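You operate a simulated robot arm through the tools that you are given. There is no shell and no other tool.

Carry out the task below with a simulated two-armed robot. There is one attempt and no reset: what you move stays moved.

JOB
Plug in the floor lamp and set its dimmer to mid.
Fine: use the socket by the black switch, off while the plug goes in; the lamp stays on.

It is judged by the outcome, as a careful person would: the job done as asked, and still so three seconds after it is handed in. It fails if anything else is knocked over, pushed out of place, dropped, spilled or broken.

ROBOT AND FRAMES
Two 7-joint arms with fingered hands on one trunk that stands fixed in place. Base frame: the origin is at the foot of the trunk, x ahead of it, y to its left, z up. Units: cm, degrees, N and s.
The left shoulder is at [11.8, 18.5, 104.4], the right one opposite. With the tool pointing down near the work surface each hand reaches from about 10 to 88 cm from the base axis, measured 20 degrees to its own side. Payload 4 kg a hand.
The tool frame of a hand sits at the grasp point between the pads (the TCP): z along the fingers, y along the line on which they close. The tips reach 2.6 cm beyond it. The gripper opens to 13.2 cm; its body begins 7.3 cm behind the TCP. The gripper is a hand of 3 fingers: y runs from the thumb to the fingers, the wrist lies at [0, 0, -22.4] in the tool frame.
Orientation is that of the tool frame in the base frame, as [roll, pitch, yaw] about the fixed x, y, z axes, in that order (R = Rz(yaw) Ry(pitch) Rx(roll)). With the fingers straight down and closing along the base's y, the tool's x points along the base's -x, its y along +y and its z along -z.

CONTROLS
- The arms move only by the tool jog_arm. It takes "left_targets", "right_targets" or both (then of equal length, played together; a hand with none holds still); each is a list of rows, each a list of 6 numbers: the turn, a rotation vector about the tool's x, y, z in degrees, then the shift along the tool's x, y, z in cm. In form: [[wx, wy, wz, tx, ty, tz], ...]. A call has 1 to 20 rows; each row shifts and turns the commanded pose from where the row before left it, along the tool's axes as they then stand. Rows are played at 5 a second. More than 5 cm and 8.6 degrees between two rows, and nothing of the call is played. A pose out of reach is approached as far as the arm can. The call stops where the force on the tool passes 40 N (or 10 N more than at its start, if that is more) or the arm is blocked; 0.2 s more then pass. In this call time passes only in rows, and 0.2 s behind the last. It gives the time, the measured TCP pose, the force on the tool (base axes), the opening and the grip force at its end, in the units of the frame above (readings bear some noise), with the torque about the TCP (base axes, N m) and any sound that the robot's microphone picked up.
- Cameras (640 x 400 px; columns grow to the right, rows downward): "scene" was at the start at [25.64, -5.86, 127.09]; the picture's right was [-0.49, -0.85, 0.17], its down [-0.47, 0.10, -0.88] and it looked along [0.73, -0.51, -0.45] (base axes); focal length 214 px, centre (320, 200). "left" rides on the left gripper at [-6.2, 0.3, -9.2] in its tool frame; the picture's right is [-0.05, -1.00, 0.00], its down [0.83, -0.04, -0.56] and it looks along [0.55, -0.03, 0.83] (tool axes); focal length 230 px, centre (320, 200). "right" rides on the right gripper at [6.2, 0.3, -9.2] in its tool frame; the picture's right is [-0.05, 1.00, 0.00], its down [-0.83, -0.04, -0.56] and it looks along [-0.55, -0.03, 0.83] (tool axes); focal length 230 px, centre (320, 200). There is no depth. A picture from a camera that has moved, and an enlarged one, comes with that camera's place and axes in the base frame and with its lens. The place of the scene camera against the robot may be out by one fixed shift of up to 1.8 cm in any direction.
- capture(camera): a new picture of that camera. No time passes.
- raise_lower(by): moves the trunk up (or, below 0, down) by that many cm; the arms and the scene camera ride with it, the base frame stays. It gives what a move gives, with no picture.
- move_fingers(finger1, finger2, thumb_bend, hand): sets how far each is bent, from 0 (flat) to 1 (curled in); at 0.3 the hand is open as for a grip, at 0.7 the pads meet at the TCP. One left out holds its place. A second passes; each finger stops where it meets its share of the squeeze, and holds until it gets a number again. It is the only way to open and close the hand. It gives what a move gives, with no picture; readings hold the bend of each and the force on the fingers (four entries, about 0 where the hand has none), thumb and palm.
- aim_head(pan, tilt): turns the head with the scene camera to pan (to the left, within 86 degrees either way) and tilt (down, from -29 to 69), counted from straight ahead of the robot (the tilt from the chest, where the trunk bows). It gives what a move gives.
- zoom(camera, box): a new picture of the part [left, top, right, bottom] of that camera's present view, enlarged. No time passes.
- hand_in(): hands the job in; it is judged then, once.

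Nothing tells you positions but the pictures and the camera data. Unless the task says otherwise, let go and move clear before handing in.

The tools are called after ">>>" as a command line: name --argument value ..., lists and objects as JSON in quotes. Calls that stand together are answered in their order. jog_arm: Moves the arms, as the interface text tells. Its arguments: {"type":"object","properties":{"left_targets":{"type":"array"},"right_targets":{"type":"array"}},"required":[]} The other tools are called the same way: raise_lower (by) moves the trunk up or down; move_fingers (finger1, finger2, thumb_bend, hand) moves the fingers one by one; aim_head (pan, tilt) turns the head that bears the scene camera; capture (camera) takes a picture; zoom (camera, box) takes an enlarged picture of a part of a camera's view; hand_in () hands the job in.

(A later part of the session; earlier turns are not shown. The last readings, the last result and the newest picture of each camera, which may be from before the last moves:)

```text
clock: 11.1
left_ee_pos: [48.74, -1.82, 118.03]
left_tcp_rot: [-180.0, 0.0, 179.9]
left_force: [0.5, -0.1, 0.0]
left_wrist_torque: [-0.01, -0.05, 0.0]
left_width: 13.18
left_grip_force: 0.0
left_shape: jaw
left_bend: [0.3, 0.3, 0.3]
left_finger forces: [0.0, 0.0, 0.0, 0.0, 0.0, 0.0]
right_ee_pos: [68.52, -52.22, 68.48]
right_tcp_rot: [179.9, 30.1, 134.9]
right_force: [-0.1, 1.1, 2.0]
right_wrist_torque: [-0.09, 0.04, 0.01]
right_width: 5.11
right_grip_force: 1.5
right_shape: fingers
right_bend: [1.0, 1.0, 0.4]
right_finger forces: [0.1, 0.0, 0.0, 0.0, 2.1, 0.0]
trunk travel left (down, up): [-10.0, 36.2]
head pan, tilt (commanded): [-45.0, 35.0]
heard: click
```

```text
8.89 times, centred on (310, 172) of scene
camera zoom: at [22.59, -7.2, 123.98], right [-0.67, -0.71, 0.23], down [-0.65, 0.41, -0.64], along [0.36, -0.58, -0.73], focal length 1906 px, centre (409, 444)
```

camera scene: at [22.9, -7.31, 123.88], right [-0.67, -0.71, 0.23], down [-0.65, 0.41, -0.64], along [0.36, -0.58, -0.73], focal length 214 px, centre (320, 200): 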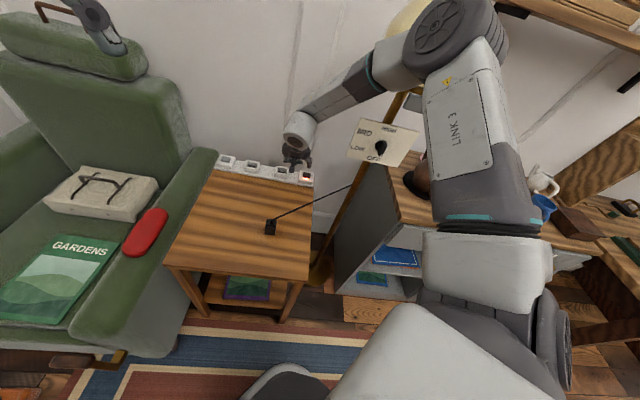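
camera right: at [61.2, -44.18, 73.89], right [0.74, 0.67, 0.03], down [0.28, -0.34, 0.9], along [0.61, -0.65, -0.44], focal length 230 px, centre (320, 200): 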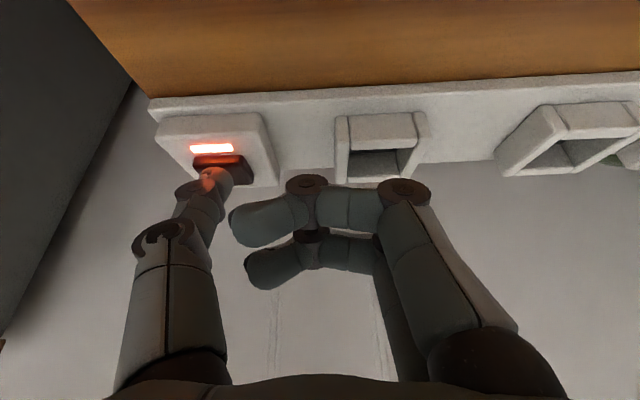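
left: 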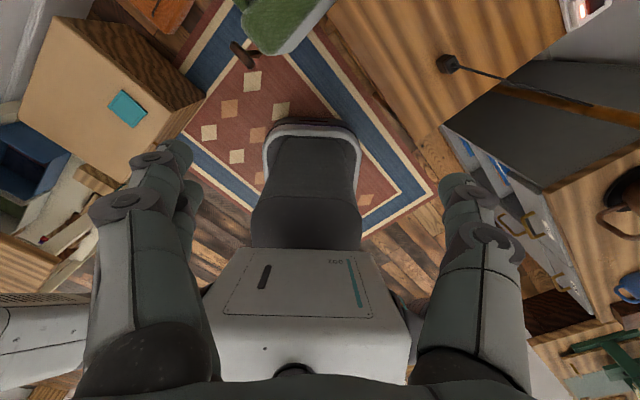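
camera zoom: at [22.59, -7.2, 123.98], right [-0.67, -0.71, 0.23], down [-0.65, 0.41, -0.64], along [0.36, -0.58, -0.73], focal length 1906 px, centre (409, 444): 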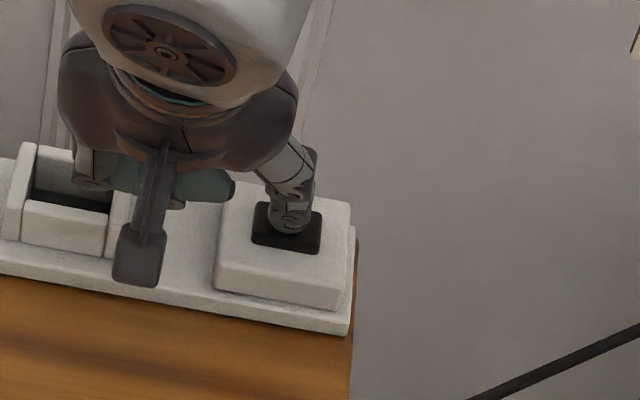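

There was a click and the red lamp went out, so the socket is off. I'll lift straight up and confirm it stays off.

>>> jog_arm --right_targets '[[0, 0, 0, -0.75, 0, -1.3], [0, 0, 0, -1.5, 0, -2.6], [0, 0, 0, -2, 0, -3.46]]'

>>> capture --camera "right"

>>> zoom --camera "scene" --box '[260, 150, 340, 200]'

```text
clock: 11.9
left_ee_pos: [48.86, -1.83, 117.96]
left_tcp_rot: [-179.9, 0.0, 180.0]
left_force: [-0.1, 0.2, 0.5]
left_wrist_torque: [-0.02, -0.02, -0.03]
left_width: 13.21
left_grip_force: 0.1
left_shape: jaw
left_bend: [0.3, 0.3, 0.3]
left_finger forces: [0.1, 0.0, 0.1, 0.0, 0.0, 0.0]
right_ee_pos: [68.82, -52.36, 76.74]
right_tcp_rot: [180.0, 30.1, 135.1]
right_force: [-0.1, 0.2, -0.4]
right_wrist_torque: [0.0, -0.02, 0.0]
right_width: 5.09
right_grip_force: 0.0
right_shape: fingers
right_bend: [1.0, 1.0, 0.4]
right_finger forces: [0.0, 0.0, 0.0, 0.0, 0.0, 0.1]
trunk travel left (down, up): [-10.0, 36.2]
head pan, tilt (commanded): [-45.0, 35.0]
```

```text
taken
camera right: at [61.93, -45.03, 81.67], right [0.74, 0.67, 0.03], down [0.28, -0.34, 0.9], along [0.61, -0.65, -0.44], focal length 230 px, centre (320, 200)
```

right: 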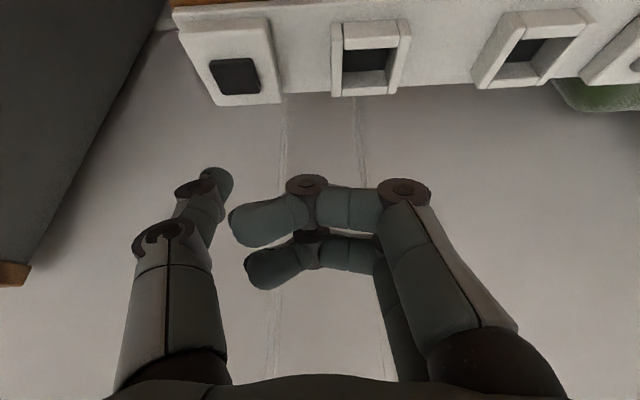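

```text
8.00 times, centred on (300, 175) of scene
camera zoom: at [22.64, -7.2, 123.98], right [-0.67, -0.71, 0.23], down [-0.65, 0.41, -0.64], along [0.36, -0.58, -0.73], focal length 1716 px, centre (480, 400)
```

zoom: 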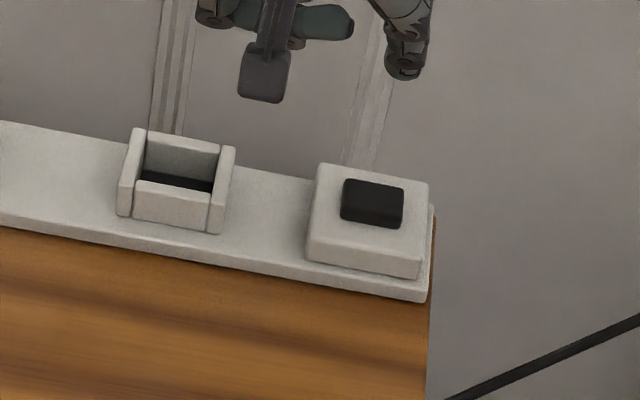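

The switch is off. Now I'll go back toward the plug: retreat from the wall, reduce the tilt to 20°, and open the fingers partway so I can measure the grip shape.

>>> jog_arm --right_targets '[[0, 0, 0, 3.4, 0.55, -2.75], [0, 0, 0, 3.4, 0.55, -2.75], [0, 0, 0, 3.4, 0.55, -2.75], [0, 0, 0, 3.4, 0.55, -2.75], [0, 0, 0, 3.4, 0.55, -2.75], [0, 0, 0, 3.4, 0.55, -2.75], [0, 5, 0, 0, 0, 0], [0, 5, 0, 0, 0, 0]]'

>>> move_fingers --hand "right" --finger1 0.5 --finger2 0.5 --thumb_bend 0.5

>>> capture --camera "right"

>>> capture --camera "scene"

```text
clock: 13.7
left_ee_pos: [48.83, -1.96, 117.95]
left_tcp_rot: [179.9, 0.0, 180.0]
left_force: [0.4, 0.2, -0.5]
left_wrist_torque: [-0.01, 0.01, 0.0]
left_width: 13.19
left_grip_force: 0.2
left_shape: jaw
left_bend: [0.3, 0.3, 0.3]
left_finger forces: [0.0, 0.1, 0.0, 0.1, 0.0, 0.1]
right_ee_pos: [57.97, -41.44, 89.14]
right_tcp_rot: [-180.0, 19.9, 134.9]
right_force: [0.0, 0.2, -0.2]
right_wrist_torque: [-0.01, 0.0, 0.0]
right_width: 5.06
right_grip_force: 0.1
right_shape: fingers
right_bend: [1.0, 1.0, 0.4]
right_finger forces: [0.0, 0.0, 0.1, 0.0, 0.1, 0.0]
right hand out of reach, approached as far as the arm can: row 2, 3, 4, 5, 6
trunk travel left (down, up): [-10.0, 36.2]
head pan, tilt (commanded): [-45.0, 35.0]
```

```text
clock: 14.7
left_ee_pos: [48.84, -1.9, 117.99]
left_tcp_rot: [-180.0, 0.0, -180.0]
left_force: [0.4, -0.3, -0.9]
left_wrist_torque: [-0.04, 0.0, 0.01]
left_width: 13.19
left_grip_force: 0.1
left_shape: jaw
left_bend: [0.3, 0.3, 0.3]
left_finger forces: [0.0, 0.0, 0.1, 0.1, 0.0, 0.1]
right_ee_pos: [57.96, -41.45, 89.19]
right_tcp_rot: [179.9, 19.9, 135.1]
right_force: [-0.7, 0.3, -0.1]
right_wrist_torque: [0.0, 0.0, 0.03]
right_width: 6.78
right_grip_force: 0.0
right_shape: fingers
right_bend: [0.5, 0.5, 0.5]
right_finger forces: [0.0, 0.0, 0.1, 0.0, 0.0, 0.0]
trunk travel left (down, up): [-10.0, 36.2]
head pan, tilt (commanded): [-45.0, 35.0]
```

```text
taken
camera right: at [51.9, -34.89, 95.72], right [0.74, 0.67, 0.02], down [0.39, -0.45, 0.81], along [0.55, -0.59, -0.59], focal length 230 px, centre (320, 200)
```

right: 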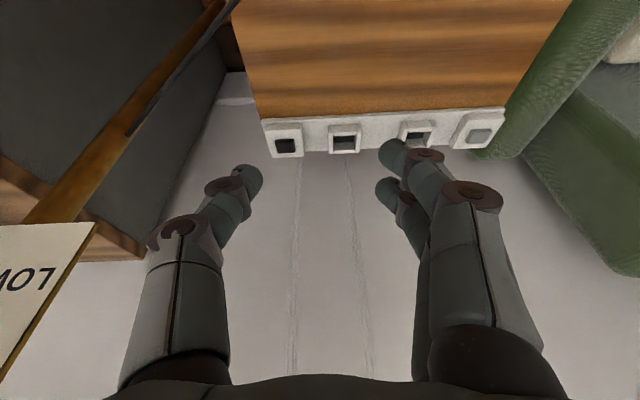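

```text
taken
camera scene: at [22.75, -7.24, 123.94], right [-0.67, -0.71, 0.23], down [-0.65, 0.41, -0.64], along [0.36, -0.58, -0.73], focal length 214 px, centre (320, 200)
```

scene: 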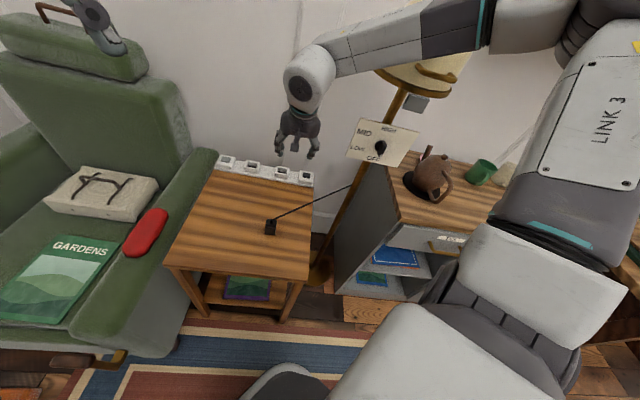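

The hand is at [58,-41.4,89]. The tilted retreat ran into a reach limit, but everything is clear. I'll try moving over the plug at 20° tilt and see whether that holds.

>>> jog_arm --right_targets '[[0, 0, 0, 3, 0.85, 0.5], [0, 0, 0, 3, 0.85, 0.5], [0, 0, 0, 3, 0.85, 0.5], [0, 0, 0, 3, 0.85, 0.5]]'

>>> capture --camera "right"

```text
clock: 15.7
left_ee_pos: [48.81, -1.98, 117.95]
left_tcp_rot: [180.0, 0.1, 180.0]
left_force: [-0.1, -0.3, 1.2]
left_wrist_torque: [0.0, -0.04, -0.04]
left_width: 13.18
left_grip_force: 0.1
left_shape: jaw
left_bend: [0.3, 0.3, 0.3]
left_finger forces: [0.0, 0.0, 0.0, 0.0, 0.0, 0.0]
right_ee_pos: [54.74, -35.38, 85.71]
right_tcp_rot: [-179.9, 19.4, 135.4]
right_force: [-0.7, 0.1, 0.1]
right_wrist_torque: [0.03, -0.02, 0.02]
right_width: 6.76
right_grip_force: 0.1
right_shape: fingers
right_bend: [0.5, 0.5, 0.5]
right_finger forces: [0.0, 0.0, 0.0, 0.1, 0.0, 0.0]
right hand out of reach, approached as far as the arm can: row 3, 4
trunk travel left (down, up): [-10.0, 36.2]
head pan, tilt (commanded): [-45.0, 35.0]
```

```text
taken
camera right: at [48.67, -29.0, 92.36], right [0.74, 0.68, 0.02], down [0.4, -0.45, 0.8], along [0.55, -0.58, -0.6], focal length 230 px, centre (320, 200)
```

right: 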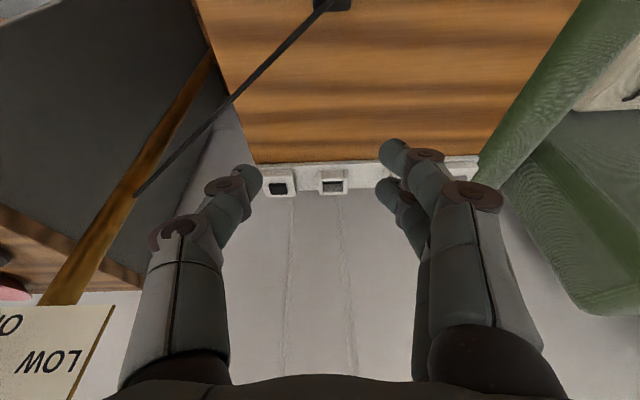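

The arm hits a joint limit while tilted at this height. Raising the trunk should point the forearm more downward and relieve the wrist. Nothing is above the hands, so I'll raise it 10 cm and check.

>>> raise_lower --by 10

>>> jog_arm --right_targets '[[0, 0, 0, 1, 0.5, 4], [0, 0, 0, 1, 0.5, 4], [0, 0, 0, 1, 0.5, 4]]'

>>> capture --camera "scene"

>>> capture --camera "right"

```text
clock: 17.0
left_ee_pos: [48.82, -1.79, 127.97]
left_tcp_rot: [180.0, -0.1, -180.0]
left_force: [0.1, -0.3, 0.0]
left_wrist_torque: [0.01, -0.02, 0.0]
left_width: 13.2
left_grip_force: 0.0
left_shape: jaw
left_bend: [0.3, 0.3, 0.3]
left_finger forces: [0.0, 0.0, 0.1, 0.0, 0.0, 0.1]
right_ee_pos: [54.42, -35.42, 95.76]
right_tcp_rot: [180.0, 19.8, 135.0]
right_force: [-0.1, 0.1, -0.2]
right_wrist_torque: [-0.02, -0.01, 0.01]
right_width: 6.78
right_grip_force: 0.0
right_shape: fingers
right_bend: [0.5, 0.5, 0.5]
right_finger forces: [0.1, 0.0, 0.0, 0.0, 0.0, 0.0]
trunk travel left (down, up): [-20.0, 26.2]
head pan, tilt (commanded): [-45.0, 35.0]
```

```text
clock: 17.8
left_ee_pos: [49.11, -2.15, 127.96]
left_tcp_rot: [-180.0, 0.0, 180.0]
left_force: [0.0, -0.1, 0.3]
left_wrist_torque: [0.01, 0.01, -0.01]
left_width: 13.2
left_grip_force: 0.1
left_shape: jaw
left_bend: [0.3, 0.3, 0.3]
left_finger forces: [0.1, 0.0, 0.1, 0.0, 0.0, 0.0]
right_ee_pos: [58.6, -38.69, 85.05]
right_tcp_rot: [-179.9, 19.2, 135.2]
right_force: [0.7, -0.3, -0.4]
right_wrist_torque: [-0.01, 0.01, 0.0]
right_width: 6.76
right_grip_force: 0.0
right_shape: fingers
right_bend: [0.5, 0.5, 0.5]
right_finger forces: [0.0, 0.0, 0.1, 0.1, 0.0, 0.0]
right hand out of reach, approached as far as the arm can: row 1, 2, 3
trunk travel left (down, up): [-20.0, 26.2]
head pan, tilt (commanded): [-45.0, 35.0]
```

```text
taken
camera scene: at [14.66, -7.3, 137.46], right [-0.7, -0.71, 0.12], down [-0.54, 0.41, -0.73], along [0.47, -0.58, -0.67], focal length 214 px, centre (320, 200)
```

scene: 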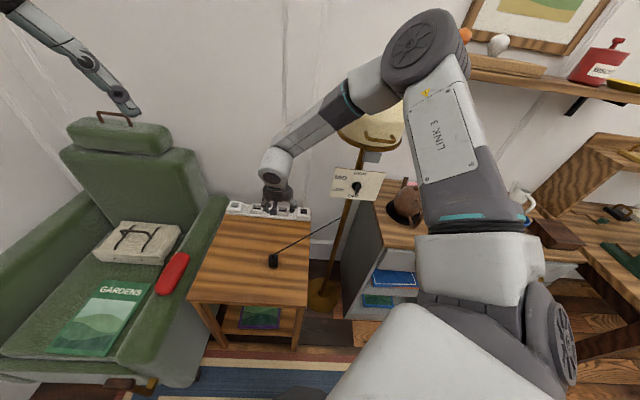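

```text
taken
camera right: at [52.6, -32.29, 91.67], right [0.74, 0.68, 0.02], down [0.4, -0.45, 0.8], along [0.55, -0.58, -0.6], focal length 230 px, centre (320, 200)
```

right: 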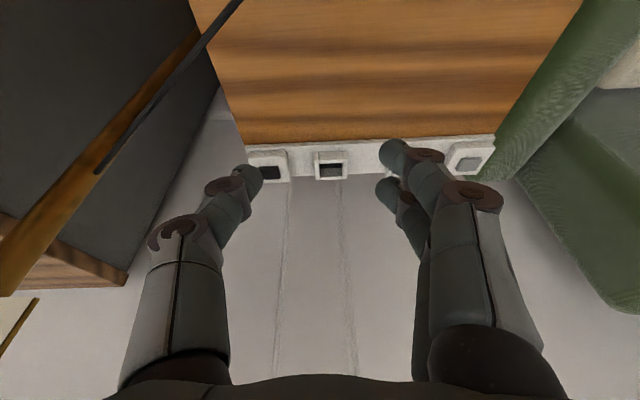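

Raising made things worse, because the torso leans back as it rises. I'll go back up a little for clearance, return the trunk to where it was, and drop the tilt to about 10° over the plug.

>>> jog_arm --right_targets '[[0, 3, 0, 0, 0, -3.5], [0, 3, 0, 0, 0, -3.5], [0, 3, 0, 0, 0, -3.5]]'

>>> raise_lower --by -10

>>> capture --camera "scene"

```text
clock: 18.6
left_ee_pos: [48.73, -1.88, 128.05]
left_tcp_rot: [180.0, 0.1, 180.0]
left_force: [-1.1, -0.2, -0.5]
left_wrist_torque: [0.01, -0.03, -0.01]
left_width: 13.17
left_grip_force: 0.2
left_shape: jaw
left_bend: [0.3, 0.3, 0.3]
left_finger forces: [0.0, 0.0, 0.0, 0.0, 0.0, 0.1]
right_ee_pos: [56.32, -36.36, 95.41]
right_tcp_rot: [180.0, 10.8, 135.2]
right_force: [-0.2, 0.6, -0.6]
right_wrist_torque: [-0.01, 0.0, 0.03]
right_width: 6.75
right_grip_force: 0.1
right_shape: fingers
right_bend: [0.5, 0.5, 0.5]
right_finger forces: [0.1, 0.0, 0.0, 0.0, 0.0, 0.0]
trunk travel left (down, up): [-20.0, 26.2]
head pan, tilt (commanded): [-45.0, 35.0]
```

```text
clock: 19.9
left_ee_pos: [48.77, -1.87, 118.03]
left_tcp_rot: [179.9, 0.1, -179.9]
left_force: [-0.1, 0.4, 1.1]
left_wrist_torque: [0.03, -0.05, 0.01]
left_width: 13.2
left_grip_force: 0.1
left_shape: jaw
left_bend: [0.3, 0.3, 0.3]
left_finger forces: [0.0, 0.0, 0.0, 0.1, 0.1, 0.1]
right_ee_pos: [56.52, -36.39, 85.55]
right_tcp_rot: [179.9, 10.9, 135.1]
right_force: [-0.3, 0.9, 0.7]
right_wrist_torque: [0.0, -0.03, 0.02]
right_width: 6.77
right_grip_force: 0.1
right_shape: fingers
right_bend: [0.5, 0.5, 0.5]
right_finger forces: [0.0, 0.1, 0.0, 0.0, 0.0, 0.0]
trunk travel left (down, up): [-10.0, 36.2]
head pan, tilt (commanded): [-45.0, 35.0]
```

```text
taken
camera scene: at [22.62, -7.23, 124.0], right [-0.67, -0.71, 0.23], down [-0.65, 0.41, -0.64], along [0.36, -0.58, -0.73], focal length 214 px, centre (320, 200)
```

scene: 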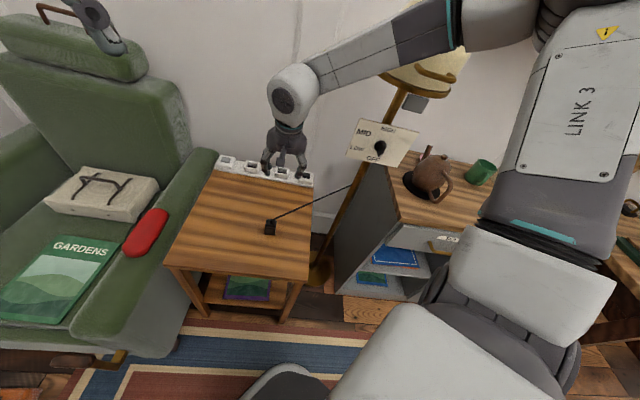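

Now the tilt is 11° and the trunk is back at its starting height. I'll move to a hover above the plug.

>>> jog_arm --right_targets '[[0, 0, 0, 2.0, 0.23, 2.28], [0, 0, 0, 2.0, 0.23, 2.28], [0, 0, 0, 2.0, 0.23, 2.28], [0, 0, 0, 2.0, 0.23, 2.0]]'

>>> capture --camera "right"

>>> zoom --camera "scene" --box '[230, 160, 330, 260]'

```text
clock: 20.9
left_ee_pos: [48.71, -1.98, 117.85]
left_tcp_rot: [-180.0, -0.1, -179.9]
left_force: [0.5, 0.5, 0.7]
left_wrist_torque: [-0.02, 0.03, -0.02]
left_width: 13.16
left_grip_force: 0.1
left_shape: jaw
left_bend: [0.3, 0.3, 0.3]
left_finger forces: [0.0, 0.0, 0.0, 0.1, 0.1, 0.1]
right_ee_pos: [53.59, -33.03, 75.85]
right_tcp_rot: [179.9, 10.3, 135.3]
right_force: [-0.4, -0.2, -0.1]
right_wrist_torque: [-0.02, -0.03, -0.02]
right_width: 6.79
right_grip_force: 0.0
right_shape: fingers
right_bend: [0.5, 0.5, 0.5]
right_finger forces: [0.1, 0.0, 0.1, 0.0, 0.0, 0.1]
right hand out of reach, approached as far as the arm can: row 4
trunk travel left (down, up): [-10.0, 36.2]
head pan, tilt (commanded): [-45.0, 35.0]
```

```text
taken
camera right: at [48.35, -27.51, 83.75], right [0.74, 0.67, 0.01], down [0.48, -0.54, 0.69], along [0.47, -0.51, -0.72], focal length 230 px, centre (320, 200)
```

right: 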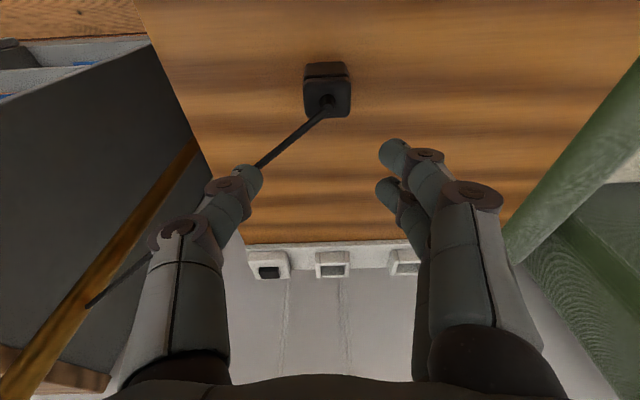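

```text
4.00 times, centred on (280, 210) of scene
camera zoom: at [22.77, -7.28, 123.93], right [-0.67, -0.71, 0.23], down [-0.65, 0.41, -0.64], along [0.36, -0.58, -0.73], focal length 858 px, centre (480, 160)
```

zoom: 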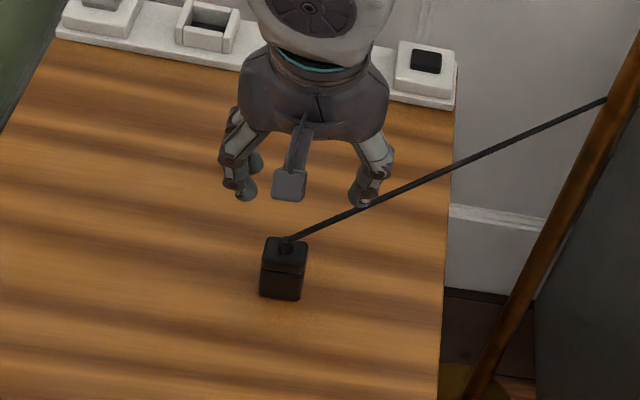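

The pick position is at the limit for a tilted hand, so I'll pick the plug up with the hand vertical. I'll set it down closer to the strip, where a tilt is reachable, and regrip there so my palm clears the wall. Next I'll go vertical and centre over the plug.

>>> jog_arm --right_targets '[[0, 5.15, 0, 0.7, 0.3, 0], [0, 5.15, 0, 0.78, 0.31, 0], [0, 0, 0, 0, 0, 2]]'

>>> capture --camera "right"

>>> zoom --camera "scene" --box '[230, 160, 330, 260]'

```text
clock: 21.7
left_ee_pos: [48.88, -1.84, 117.88]
left_tcp_rot: [180.0, -0.1, 180.0]
left_force: [0.3, 0.5, 0.3]
left_wrist_torque: [-0.01, 0.03, 0.0]
left_width: 13.18
left_grip_force: 0.1
left_shape: jaw
left_bend: [0.3, 0.3, 0.3]
left_finger forces: [0.0, 0.1, 0.0, 0.0, 0.1, 0.0]
right_ee_pos: [53.16, -31.64, 73.77]
right_tcp_rot: [-179.8, 0.4, 135.1]
right_force: [-1.2, 0.7, -0.5]
right_wrist_torque: [-0.03, -0.01, -0.01]
right_width: 6.76
right_grip_force: 0.1
right_shape: fingers
right_bend: [0.5, 0.5, 0.5]
right_finger forces: [0.0, 0.0, 0.0, 0.0, 0.0, 0.0]
trunk travel left (down, up): [-10.0, 36.2]
head pan, tilt (commanded): [-45.0, 35.0]
```

```text
taken
camera right: at [48.93, -27.03, 82.89], right [0.74, 0.67, 0.0], down [0.56, -0.61, 0.56], along [0.38, -0.42, -0.83], focal length 230 px, centre (320, 200)
```

right: 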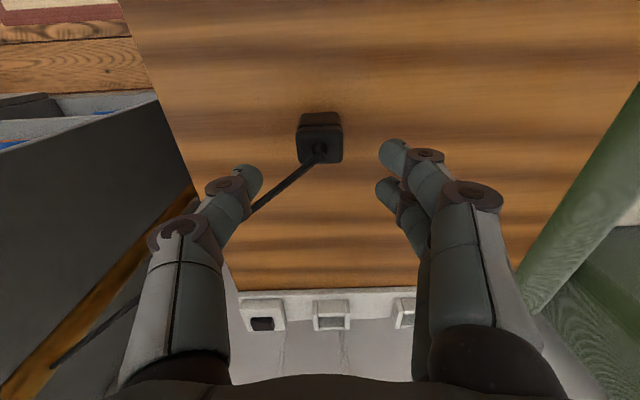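

```text
4.00 times, centred on (280, 210) of scene
camera zoom: at [22.84, -7.2, 123.91], right [-0.67, -0.71, 0.23], down [-0.65, 0.41, -0.64], along [0.36, -0.58, -0.73], focal length 858 px, centre (480, 160)
```

zoom: 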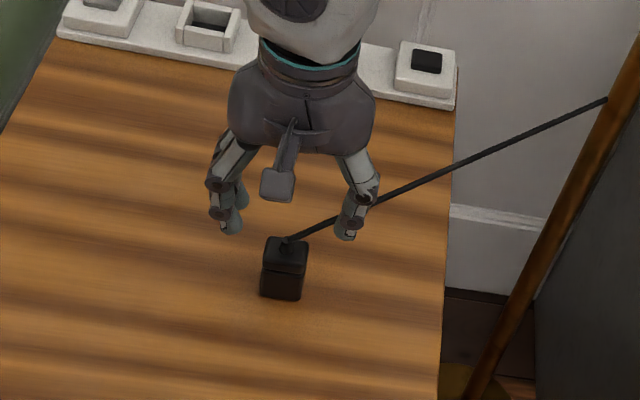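

>>> zoom --camera "right" --box '[280, 100, 360, 180]'

```text
5.00 times, centred on (320, 140) of right
camera zoom: at [48.93, -27.03, 82.89], right [0.74, 0.67, 0.0], down [0.56, -0.61, 0.56], along [0.38, -0.42, -0.83], focal length 1150 px, centre (320, 500)
```

zoom: 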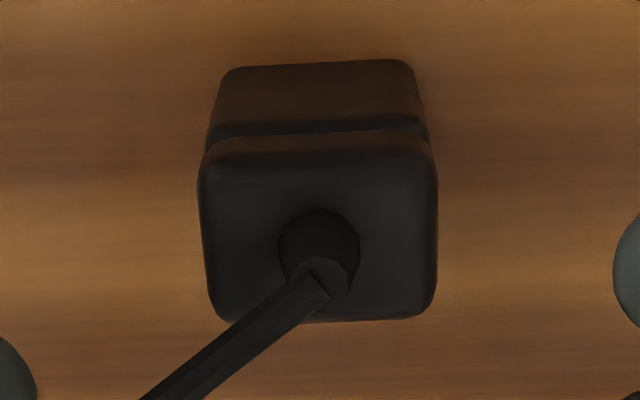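

The plug is square to the hand and centred between the digits. I'll descend and close on it.

>>> jog_arm --right_targets '[[0, 0, 0, 0, 0, 2.5], [0, 0, 0, 0, 0, 2.5], [0, 0, 0, 0, 0, 2.2]]'

>>> capture --camera "right"

>>> zoom --camera "scene" --box '[230, 180, 330, 260]'

```text
clock: 22.5
left_ee_pos: [49.05, -1.96, 117.92]
left_tcp_rot: [180.0, 0.0, -179.9]
left_force: [0.3, 0.5, 0.5]
left_wrist_torque: [0.0, 0.02, 0.01]
left_width: 13.19
left_grip_force: 0.0
left_shape: jaw
left_bend: [0.3, 0.3, 0.3]
left_finger forces: [0.0, 0.0, 0.1, 0.1, 0.0, 0.0]
right_ee_pos: [53.03, -31.65, 66.75]
right_tcp_rot: [180.0, 0.6, 135.1]
right_force: [-0.4, 0.1, -0.6]
right_wrist_torque: [0.0, 0.02, -0.01]
right_width: 6.76
right_grip_force: 0.1
right_shape: fingers
right_bend: [0.5, 0.5, 0.5]
right_finger forces: [0.0, 0.0, 0.0, 0.0, 0.1, 0.0]
trunk travel left (down, up): [-10.0, 36.2]
head pan, tilt (commanded): [-45.0, 35.0]
```

```text
taken
camera right: at [48.84, -27.03, 75.91], right [0.74, 0.67, 0.0], down [0.55, -0.61, 0.56], along [0.38, -0.42, -0.83], focal length 230 px, centre (320, 200)
```

right: 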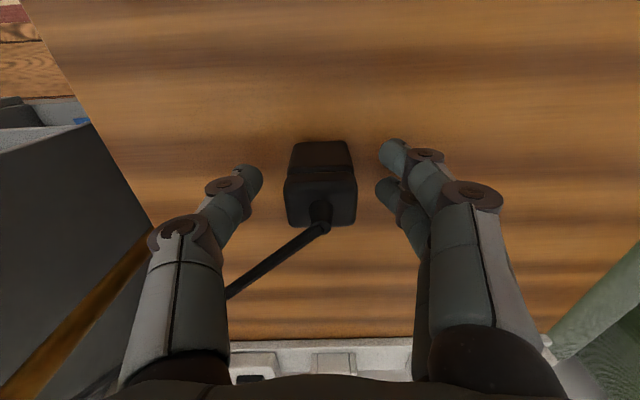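

```text
5.00 times, centred on (280, 220) of scene
camera zoom: at [22.8, -7.25, 123.92], right [-0.67, -0.71, 0.23], down [-0.65, 0.41, -0.64], along [0.36, -0.58, -0.73], focal length 1072 px, centre (520, 100)
```

zoom: 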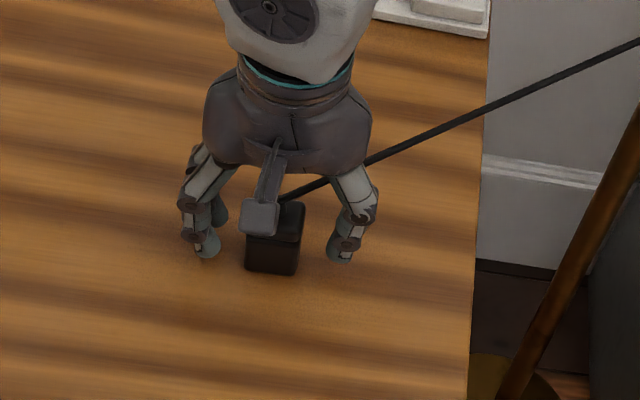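

The digits straddle the plug evenly. I'll close on it now.

>>> move_fingers --hand "right" --finger1 0.7 --finger2 0.7 --thumb_bend 0.7

>>> capture --camera "right"

>>> zoom --camera "scene" --box '[230, 180, 330, 260]'

```text
clock: 23.5
left_ee_pos: [48.96, -1.8, 117.93]
left_tcp_rot: [-180.0, 0.0, -180.0]
left_force: [0.0, 0.0, -0.8]
left_wrist_torque: [0.01, -0.01, -0.01]
left_width: 13.2
left_grip_force: 0.1
left_shape: jaw
left_bend: [0.3, 0.3, 0.3]
left_finger forces: [0.0, 0.0, 0.0, 0.1, 0.0, 0.0]
right_ee_pos: [52.98, -31.64, 66.72]
right_tcp_rot: [-180.0, 0.5, 135.1]
right_force: [-0.3, -0.4, 0.5]
right_wrist_torque: [0.01, 0.03, -0.01]
right_width: 3.24
right_grip_force: 12.6
right_shape: fingers
right_bend: [0.62, 0.62, 0.64]
right_finger forces: [6.5, 6.4, 0.0, 0.1, 12.9, 0.1]
trunk travel left (down, up): [-10.0, 36.2]
head pan, tilt (commanded): [-45.0, 35.0]
```

```text
taken
camera right: at [48.82, -27.03, 75.96], right [0.74, 0.67, 0.0], down [0.55, -0.61, 0.56], along [0.38, -0.42, -0.83], focal length 230 px, centre (320, 200)
```

right: 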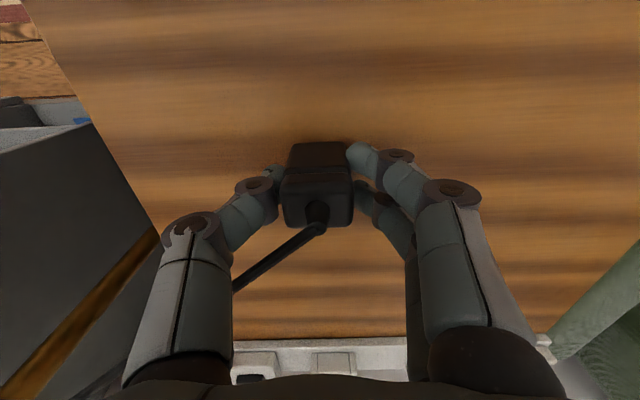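

```text
5.00 times, centred on (280, 220) of scene
camera zoom: at [22.76, -7.24, 123.93], right [-0.67, -0.71, 0.23], down [-0.65, 0.41, -0.64], along [0.36, -0.58, -0.73], focal length 1072 px, centre (520, 100)
```

zoom: 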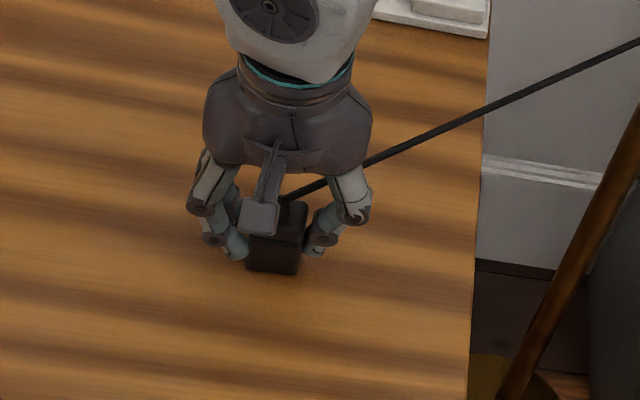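

Gripped, 3.24 cm wide with about 12.6 N. I'll lift 2 cm and carry the plug 15 cm toward the strip, keeping it over the table.

>>> jog_arm --right_targets '[[0, 0, 0, 0, 0, -1], [0, 0, 0, 0, 0, -1], [0, 0, 0, -3.75, 0, 0], [0, 0, 0, -3.75, 0, 0], [0, 0, 0, -3.75, 0, 0], [0, 0, 0, -3.75, 0, 0]]'

>>> capture --camera "right"

>>> capture --camera "scene"

```text
clock: 24.9
left_ee_pos: [48.89, -1.91, 117.89]
left_tcp_rot: [-180.0, 0.0, -180.0]
left_force: [-0.1, 0.2, -0.2]
left_wrist_torque: [0.01, 0.01, -0.02]
left_width: 13.17
left_grip_force: 0.0
left_shape: jaw
left_bend: [0.3, 0.3, 0.3]
left_finger forces: [0.0, 0.0, 0.1, 0.0, 0.1, 0.1]
right_ee_pos: [63.56, -42.3, 68.75]
right_tcp_rot: [-180.0, 0.4, 135.1]
right_force: [0.3, -0.9, -1.3]
right_wrist_torque: [0.03, 0.02, 0.03]
right_width: 3.21
right_grip_force: 13.0
right_shape: fingers
right_bend: [0.62, 0.62, 0.64]
right_finger forces: [6.4, 6.5, 0.1, 0.1, 12.8, 0.0]
trunk travel left (down, up): [-10.0, 36.2]
head pan, tilt (commanded): [-45.0, 35.0]
```

```text
taken
camera right: at [59.35, -37.78, 77.88], right [0.74, 0.67, 0.0], down [0.56, -0.61, 0.56], along [0.38, -0.42, -0.83], focal length 230 px, centre (320, 200)
```

right: 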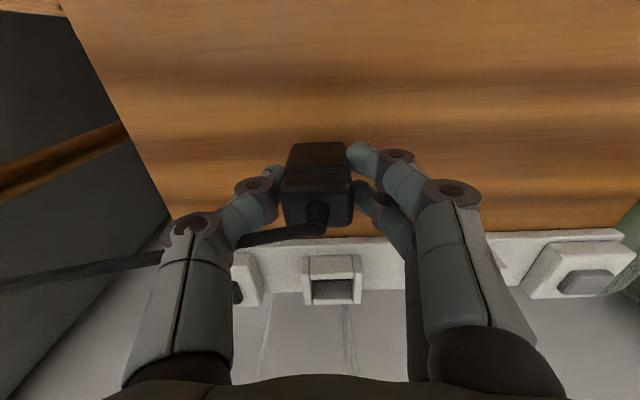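

```text
taken
camera scene: at [22.82, -7.29, 123.91], right [-0.67, -0.71, 0.23], down [-0.65, 0.41, -0.64], along [0.36, -0.58, -0.73], focal length 214 px, centre (320, 200)
```

scene: 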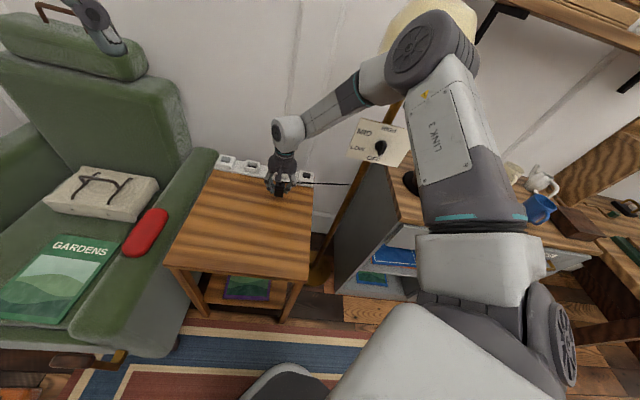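

The plug is held steady and upright near n=75. While here I'll zoom in on the socket to measure its opening relative to the plug.

>>> zoom --camera "right" --box '[230, 130, 420, 320]'

>>> zoom --camera "scene" --box '[210, 130, 330, 210]'

```text
2.11 times, centred on (325, 225) of right
camera zoom: at [59.35, -37.78, 77.88], right [0.74, 0.67, 0.0], down [0.56, -0.61, 0.56], along [0.38, -0.42, -0.83], focal length 484 px, centre (310, 147)
```

zoom: 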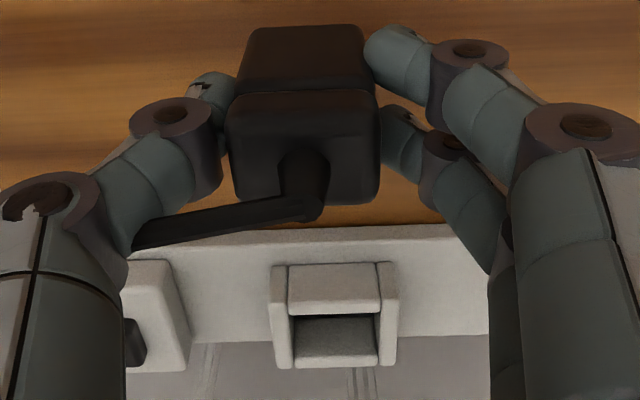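

```text
5.00 times, centred on (270, 170) of scene
camera zoom: at [22.82, -7.29, 123.91], right [-0.67, -0.71, 0.23], down [-0.65, 0.41, -0.64], along [0.36, -0.58, -0.73], focal length 1072 px, centre (570, 350)
```

zoom: 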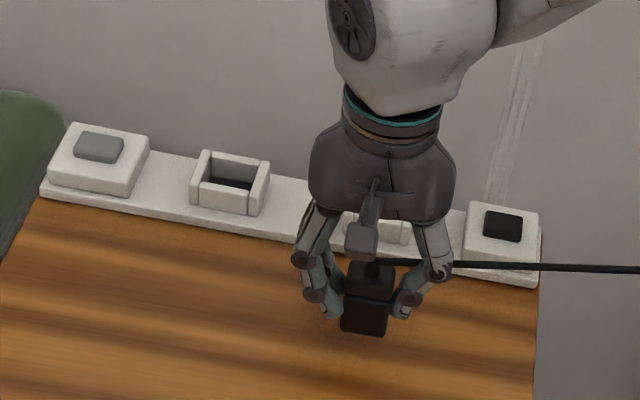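

The socket opening is about 3.4 cm wide against the plug's 3.24, so alignment matters. I'll carry the plug 3.5 cm further so a tilted regrip is reachable, then set it down on the table.

>>> jog_arm --right_targets '[[0, 0, 0, -3.5, 0.3, 0], [0, 0, 0, 0, 0, 1.2], [0, 0, 0, 0, 0, 0.7]]'

>>> jog_arm --right_targets '[[0, 0, 0, 0, 0, 0.15]]'

>>> zoom --camera "scene" --box '[210, 130, 330, 210]'

```text
clock: 25.7
left_ee_pos: [48.83, -1.46, 117.95]
left_tcp_rot: [-179.8, 0.0, 179.9]
left_force: [0.8, -0.1, 0.2]
left_wrist_torque: [0.03, 0.0, -0.01]
left_width: 13.2
left_grip_force: 0.0
left_shape: jaw
left_bend: [0.3, 0.3, 0.3]
left_finger forces: [0.0, 0.1, 0.0, 0.1, 0.1, 0.0]
right_ee_pos: [66.36, -44.15, 67.06]
right_tcp_rot: [-179.9, 0.6, 135.2]
right_force: [0.6, 0.0, -1.2]
right_wrist_torque: [-0.01, 0.04, 0.03]
right_width: 3.25
right_grip_force: 12.9
right_shape: fingers
right_bend: [0.62, 0.62, 0.64]
right_finger forces: [6.5, 6.4, 0.0, 0.0, 12.9, 0.0]
trunk travel left (down, up): [-10.0, 36.2]
head pan, tilt (commanded): [-45.0, 35.0]
```

```text
clock: 26.1
left_ee_pos: [48.84, -1.48, 117.95]
left_tcp_rot: [-179.8, 0.0, 180.0]
left_force: [1.2, -1.0, -0.3]
left_wrist_torque: [0.01, -0.01, 0.0]
left_width: 13.21
left_grip_force: 0.0
left_shape: jaw
left_bend: [0.3, 0.3, 0.3]
left_finger forces: [0.1, 0.0, 0.0, 0.1, 0.0, 0.0]
right_ee_pos: [66.39, -44.25, 67.01]
right_tcp_rot: [-179.9, 0.7, 135.3]
right_force: [1.2, -0.3, -0.8]
right_wrist_torque: [0.02, -0.01, -0.03]
right_width: 3.23
right_grip_force: 12.5
right_shape: fingers
right_bend: [0.62, 0.62, 0.64]
right_finger forces: [6.3, 6.4, 0.0, 0.0, 12.9, 0.0]
trunk travel left (down, up): [-10.0, 36.2]
head pan, tilt (commanded): [-45.0, 35.0]
```

```text
5.00 times, centred on (270, 170) of scene
camera zoom: at [22.64, -6.84, 123.99], right [-0.67, -0.71, 0.23], down [-0.65, 0.4, -0.64], along [0.36, -0.58, -0.73], focal length 1072 px, centre (570, 350)
```

zoom: 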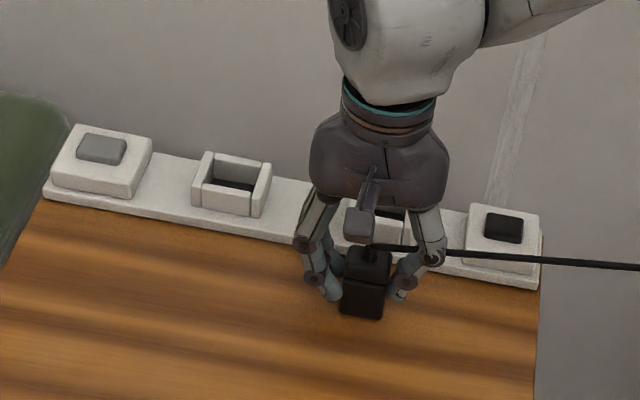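

The left hand and the head camera have both shifted about 0.4 cm in +y, which suggests something is pressing on my right arm. I'll look before doing anything else.

>>> capture --camera "scene"

>>> zoom --camera "scene" --box '[280, 0, 560, 180]'

>>> capture --camera "left"

>>> capture --camera "right"

```text
taken
camera scene: at [22.64, -6.84, 123.99], right [-0.67, -0.71, 0.23], down [-0.65, 0.4, -0.64], along [0.36, -0.58, -0.73], focal length 214 px, centre (320, 200)
```

scene: 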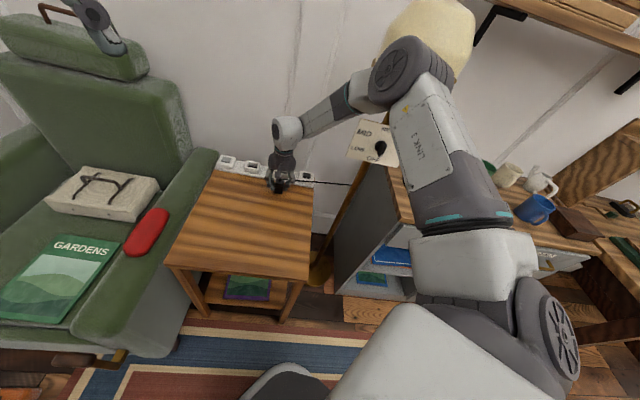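

```text
2.22 times, centred on (420, 90) of scene
camera zoom: at [22.64, -6.84, 123.99], right [-0.67, -0.71, 0.23], down [-0.65, 0.4, -0.64], along [0.36, -0.58, -0.73], focal length 477 px, centre (98, 444)
```

zoom: 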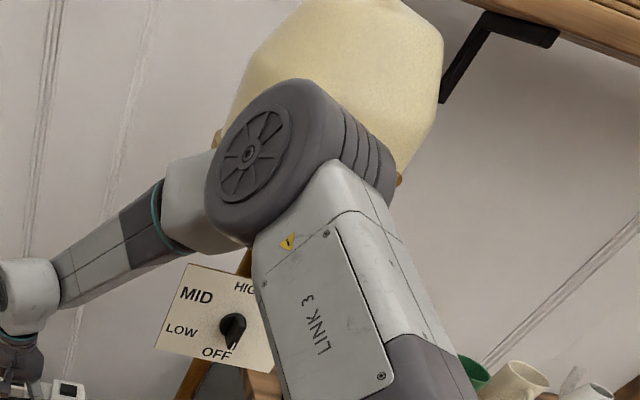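

```text
taken
camera left: at [54.97, -1.1, 127.34], right [0.05, -1.0, 0.0], down [-0.83, -0.04, 0.55], along [-0.55, -0.03, -0.83], focal length 230 px, centre (320, 200)
```

left: 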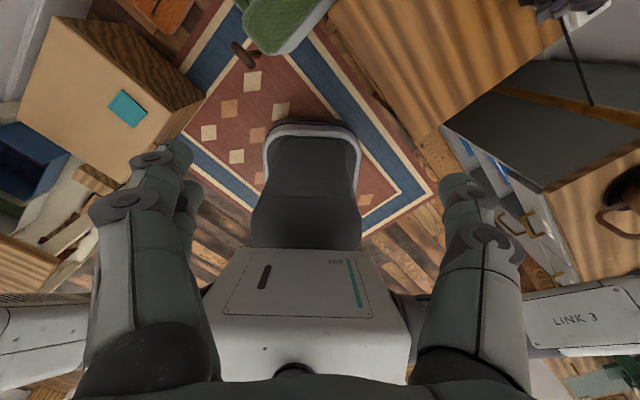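

```text
taken
camera right: at [62.11, -39.63, 76.11], right [0.74, 0.67, 0.0], down [0.55, -0.61, 0.57], along [0.38, -0.42, -0.82], focal length 230 px, centre (320, 200)
```

right: 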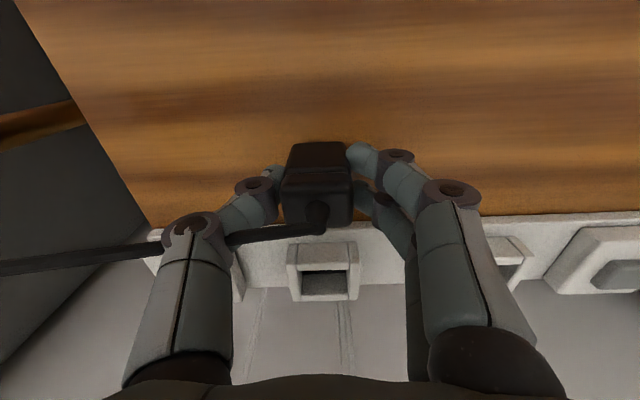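

The tool force is small, so I suspect the elbow is close to the lampshade. I'll compare the panel against my first close-up, using the same crop, to see whether the lamp has moved.

>>> zoom --camera "scene" --box '[330, 100, 450, 175]'

>>> zoom --camera "scene" --box '[360, 0, 480, 100]'

>>> zoom --camera "scene" --box '[300, 180, 400, 300]'

```text
5.33 times, centred on (390, 138) of scene
camera zoom: at [22.64, -6.84, 123.99], right [-0.67, -0.71, 0.23], down [-0.65, 0.4, -0.64], along [0.36, -0.58, -0.73], focal length 1144 px, centre (-53, 533)
```

zoom: 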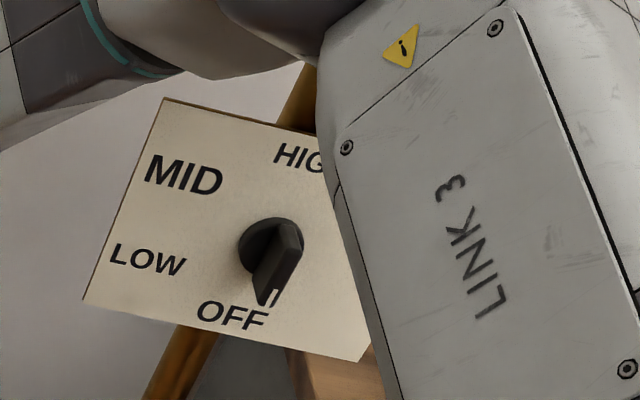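

```text
4.00 times, centred on (420, 50) of scene
camera zoom: at [22.64, -6.84, 123.99], right [-0.67, -0.71, 0.23], down [-0.65, 0.4, -0.64], along [0.36, -0.58, -0.73], focal length 858 px, centre (-80, 800)
```

zoom: 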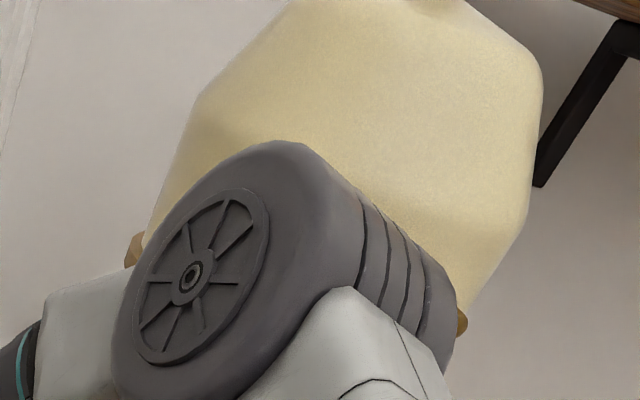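

```text
3.33 times, centred on (350, 240) of scene
camera zoom: at [22.64, -6.84, 123.99], right [-0.67, -0.71, 0.23], down [-0.65, 0.4, -0.64], along [0.36, -0.58, -0.73], focal length 715 px, centre (220, 67)
```

zoom: 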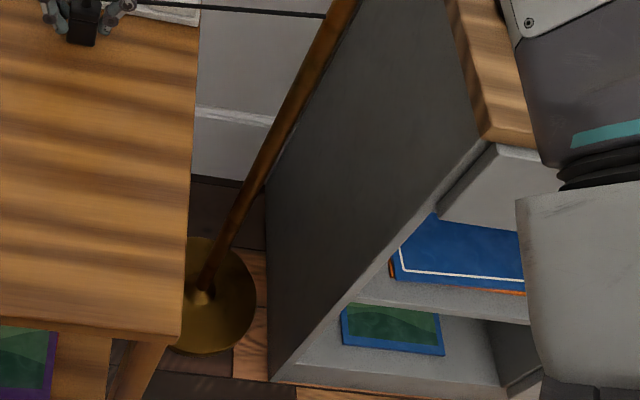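

The panel is exactly where it was, so the lamp hasn't moved. The elbow sits in front of the shade, though, and I can't judge that depth from the head camera. I'll turn the free left hand in place to get a second view of the elbow and lamp.

>>> jog_arm --left_targets '[[0, 0, -8, 0, 0, 0], [0, 0, -8, 0, 0, 0], [0, 0, -8, 0, 0, 0], [0, 0, -8, 0, 0, 0], [0, 0, -8, 0, 0, 0], [0, 0, -8, 0, 0, 0], [0, 0, -8, 0, 0, 0], [0, 0, -8, 0, 0, 0], [0, 8, 0, 0, 0, 0], [0, 8, 0, 0, 0, 0], [0, 8, 0, 0, 0, 0]]'

>>> capture --camera "left"

```text
clock: 28.5
left_ee_pos: [48.78, -1.42, 117.83]
left_tcp_rot: [-179.9, -24.3, -116.0]
left_force: [0.1, 0.5, -0.3]
left_wrist_torque: [0.05, 0.05, 0.03]
left_width: 13.17
left_grip_force: 0.0
left_shape: jaw
left_bend: [0.3, 0.3, 0.3]
left_finger forces: [0.0, 0.0, 0.0, 0.0, 0.0, 0.0]
right_ee_pos: [66.21, -44.27, 66.88]
right_tcp_rot: [-179.8, 0.7, 135.1]
right_force: [-0.1, 1.3, -0.6]
right_wrist_torque: [0.0, 0.0, 0.0]
right_width: 3.23
right_grip_force: 12.9
right_shape: fingers
right_bend: [0.62, 0.62, 0.64]
right_finger forces: [6.4, 6.4, 0.0, 0.1, 12.9, 0.0]
trunk travel left (down, up): [-10.0, 36.2]
head pan, tilt (commanded): [-45.0, 35.0]
```

```text
taken
camera left: at [52.71, 7.17, 123.95], right [0.92, -0.4, -0.02], down [-0.19, -0.49, 0.85], along [-0.35, -0.77, -0.53], focal length 230 px, centre (320, 200)
```

left: 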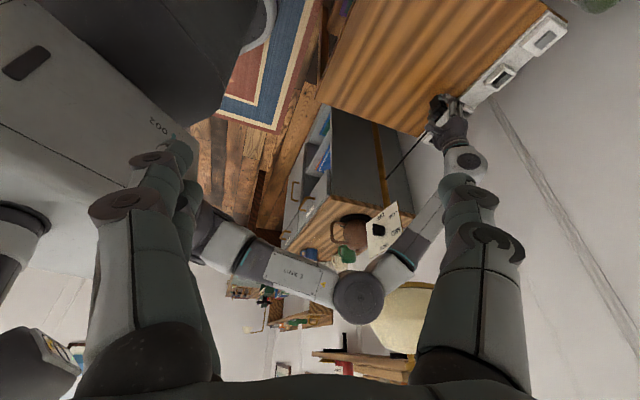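

This view shows the elbow and the shade side by side. I'll zoom in to measure the gap.

>>> zoom --camera "left" --box '[310, 180, 470, 370]'

>>> zoom --camera "left" --box '[400, 60, 560, 180]'

```text
2.11 times, centred on (390, 275) of left
camera zoom: at [52.71, 7.17, 123.95], right [0.92, -0.4, -0.02], down [-0.19, -0.49, 0.85], along [-0.35, -0.77, -0.53], focal length 484 px, centre (173, 42)
```

zoom: 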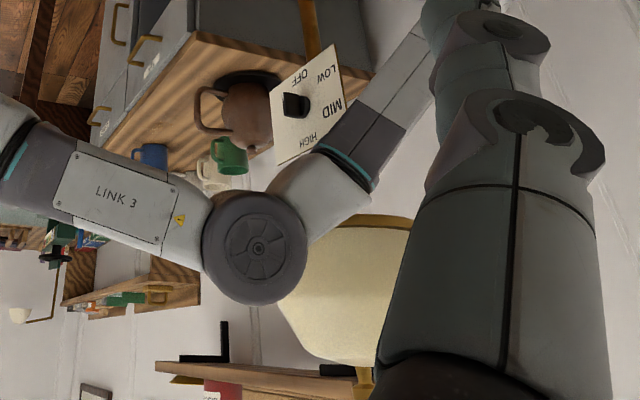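

```text
3.33 times, centred on (480, 120) of left
camera zoom: at [52.71, 7.17, 123.95], right [0.92, -0.4, -0.02], down [-0.19, -0.49, 0.85], along [-0.35, -0.77, -0.53], focal length 767 px, centre (-213, 467)
```

zoom: 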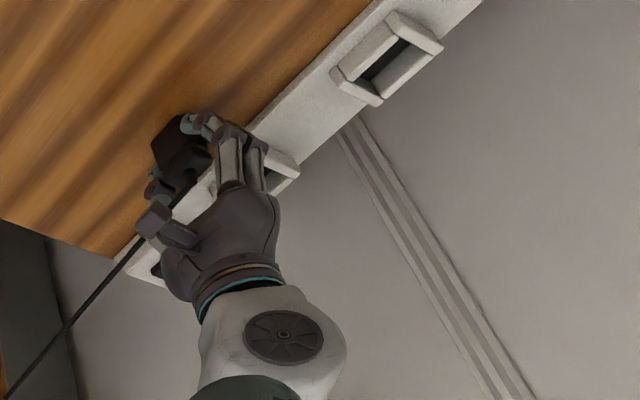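

The elbow is around [38.8,-42.5,116], which leaves about 5 cm to the shade, and the forearm is about 7 cm from the panel corner. Nothing is touching. The plug stands on the table, so I'll release it for the tilted regrip.

>>> move_fingers --hand "right" --finger1 0.5 --finger2 0.5 --thumb_bend 0.5

>>> capture --camera "right"

>>> zoom --camera "scene" --box '[210, 130, 330, 210]'

```text
clock: 29.5
left_ee_pos: [48.86, -1.42, 118.04]
left_tcp_rot: [-179.9, -24.2, -116.1]
left_force: [-0.2, 0.1, 0.2]
left_wrist_torque: [-0.01, -0.01, -0.02]
left_width: 13.19
left_grip_force: 0.0
left_shape: jaw
left_bend: [0.3, 0.3, 0.3]
left_finger forces: [0.0, 0.0, 0.0, 0.0, 0.1, 0.0]
right_ee_pos: [66.39, -44.25, 66.96]
right_tcp_rot: [-179.8, 0.6, 135.1]
right_force: [0.1, -0.6, 0.6]
right_wrist_torque: [-0.02, 0.02, 0.0]
right_width: 6.73
right_grip_force: 0.1
right_shape: fingers
right_bend: [0.5, 0.5, 0.5]
right_finger forces: [0.0, 0.0, 0.1, 0.0, 0.1, 0.0]
trunk travel left (down, up): [-10.0, 36.2]
head pan, tilt (commanded): [-45.0, 35.0]
```

```text
taken
camera right: at [62.14, -39.65, 76.04], right [0.74, 0.67, 0.0], down [0.55, -0.61, 0.56], along [0.38, -0.42, -0.83], focal length 230 px, centre (320, 200)
```

right: 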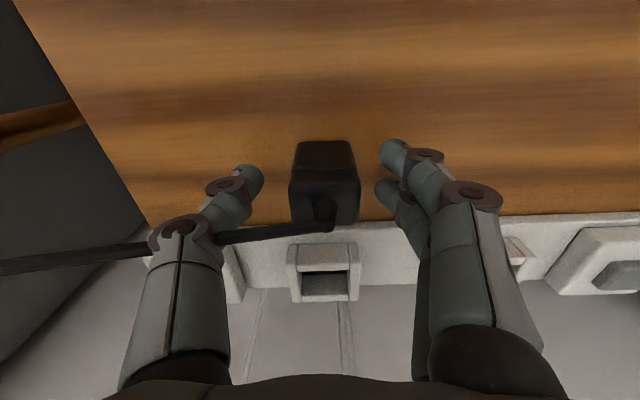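

```text
5.00 times, centred on (270, 170) of scene
camera zoom: at [22.74, -6.83, 123.96], right [-0.67, -0.71, 0.23], down [-0.65, 0.4, -0.64], along [0.36, -0.58, -0.73], focal length 1072 px, centre (570, 350)
```

zoom: 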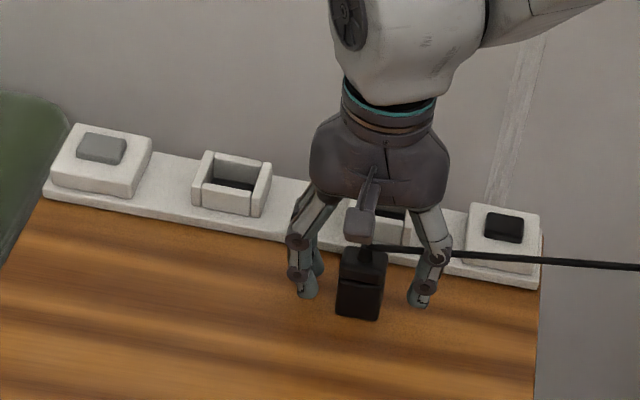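

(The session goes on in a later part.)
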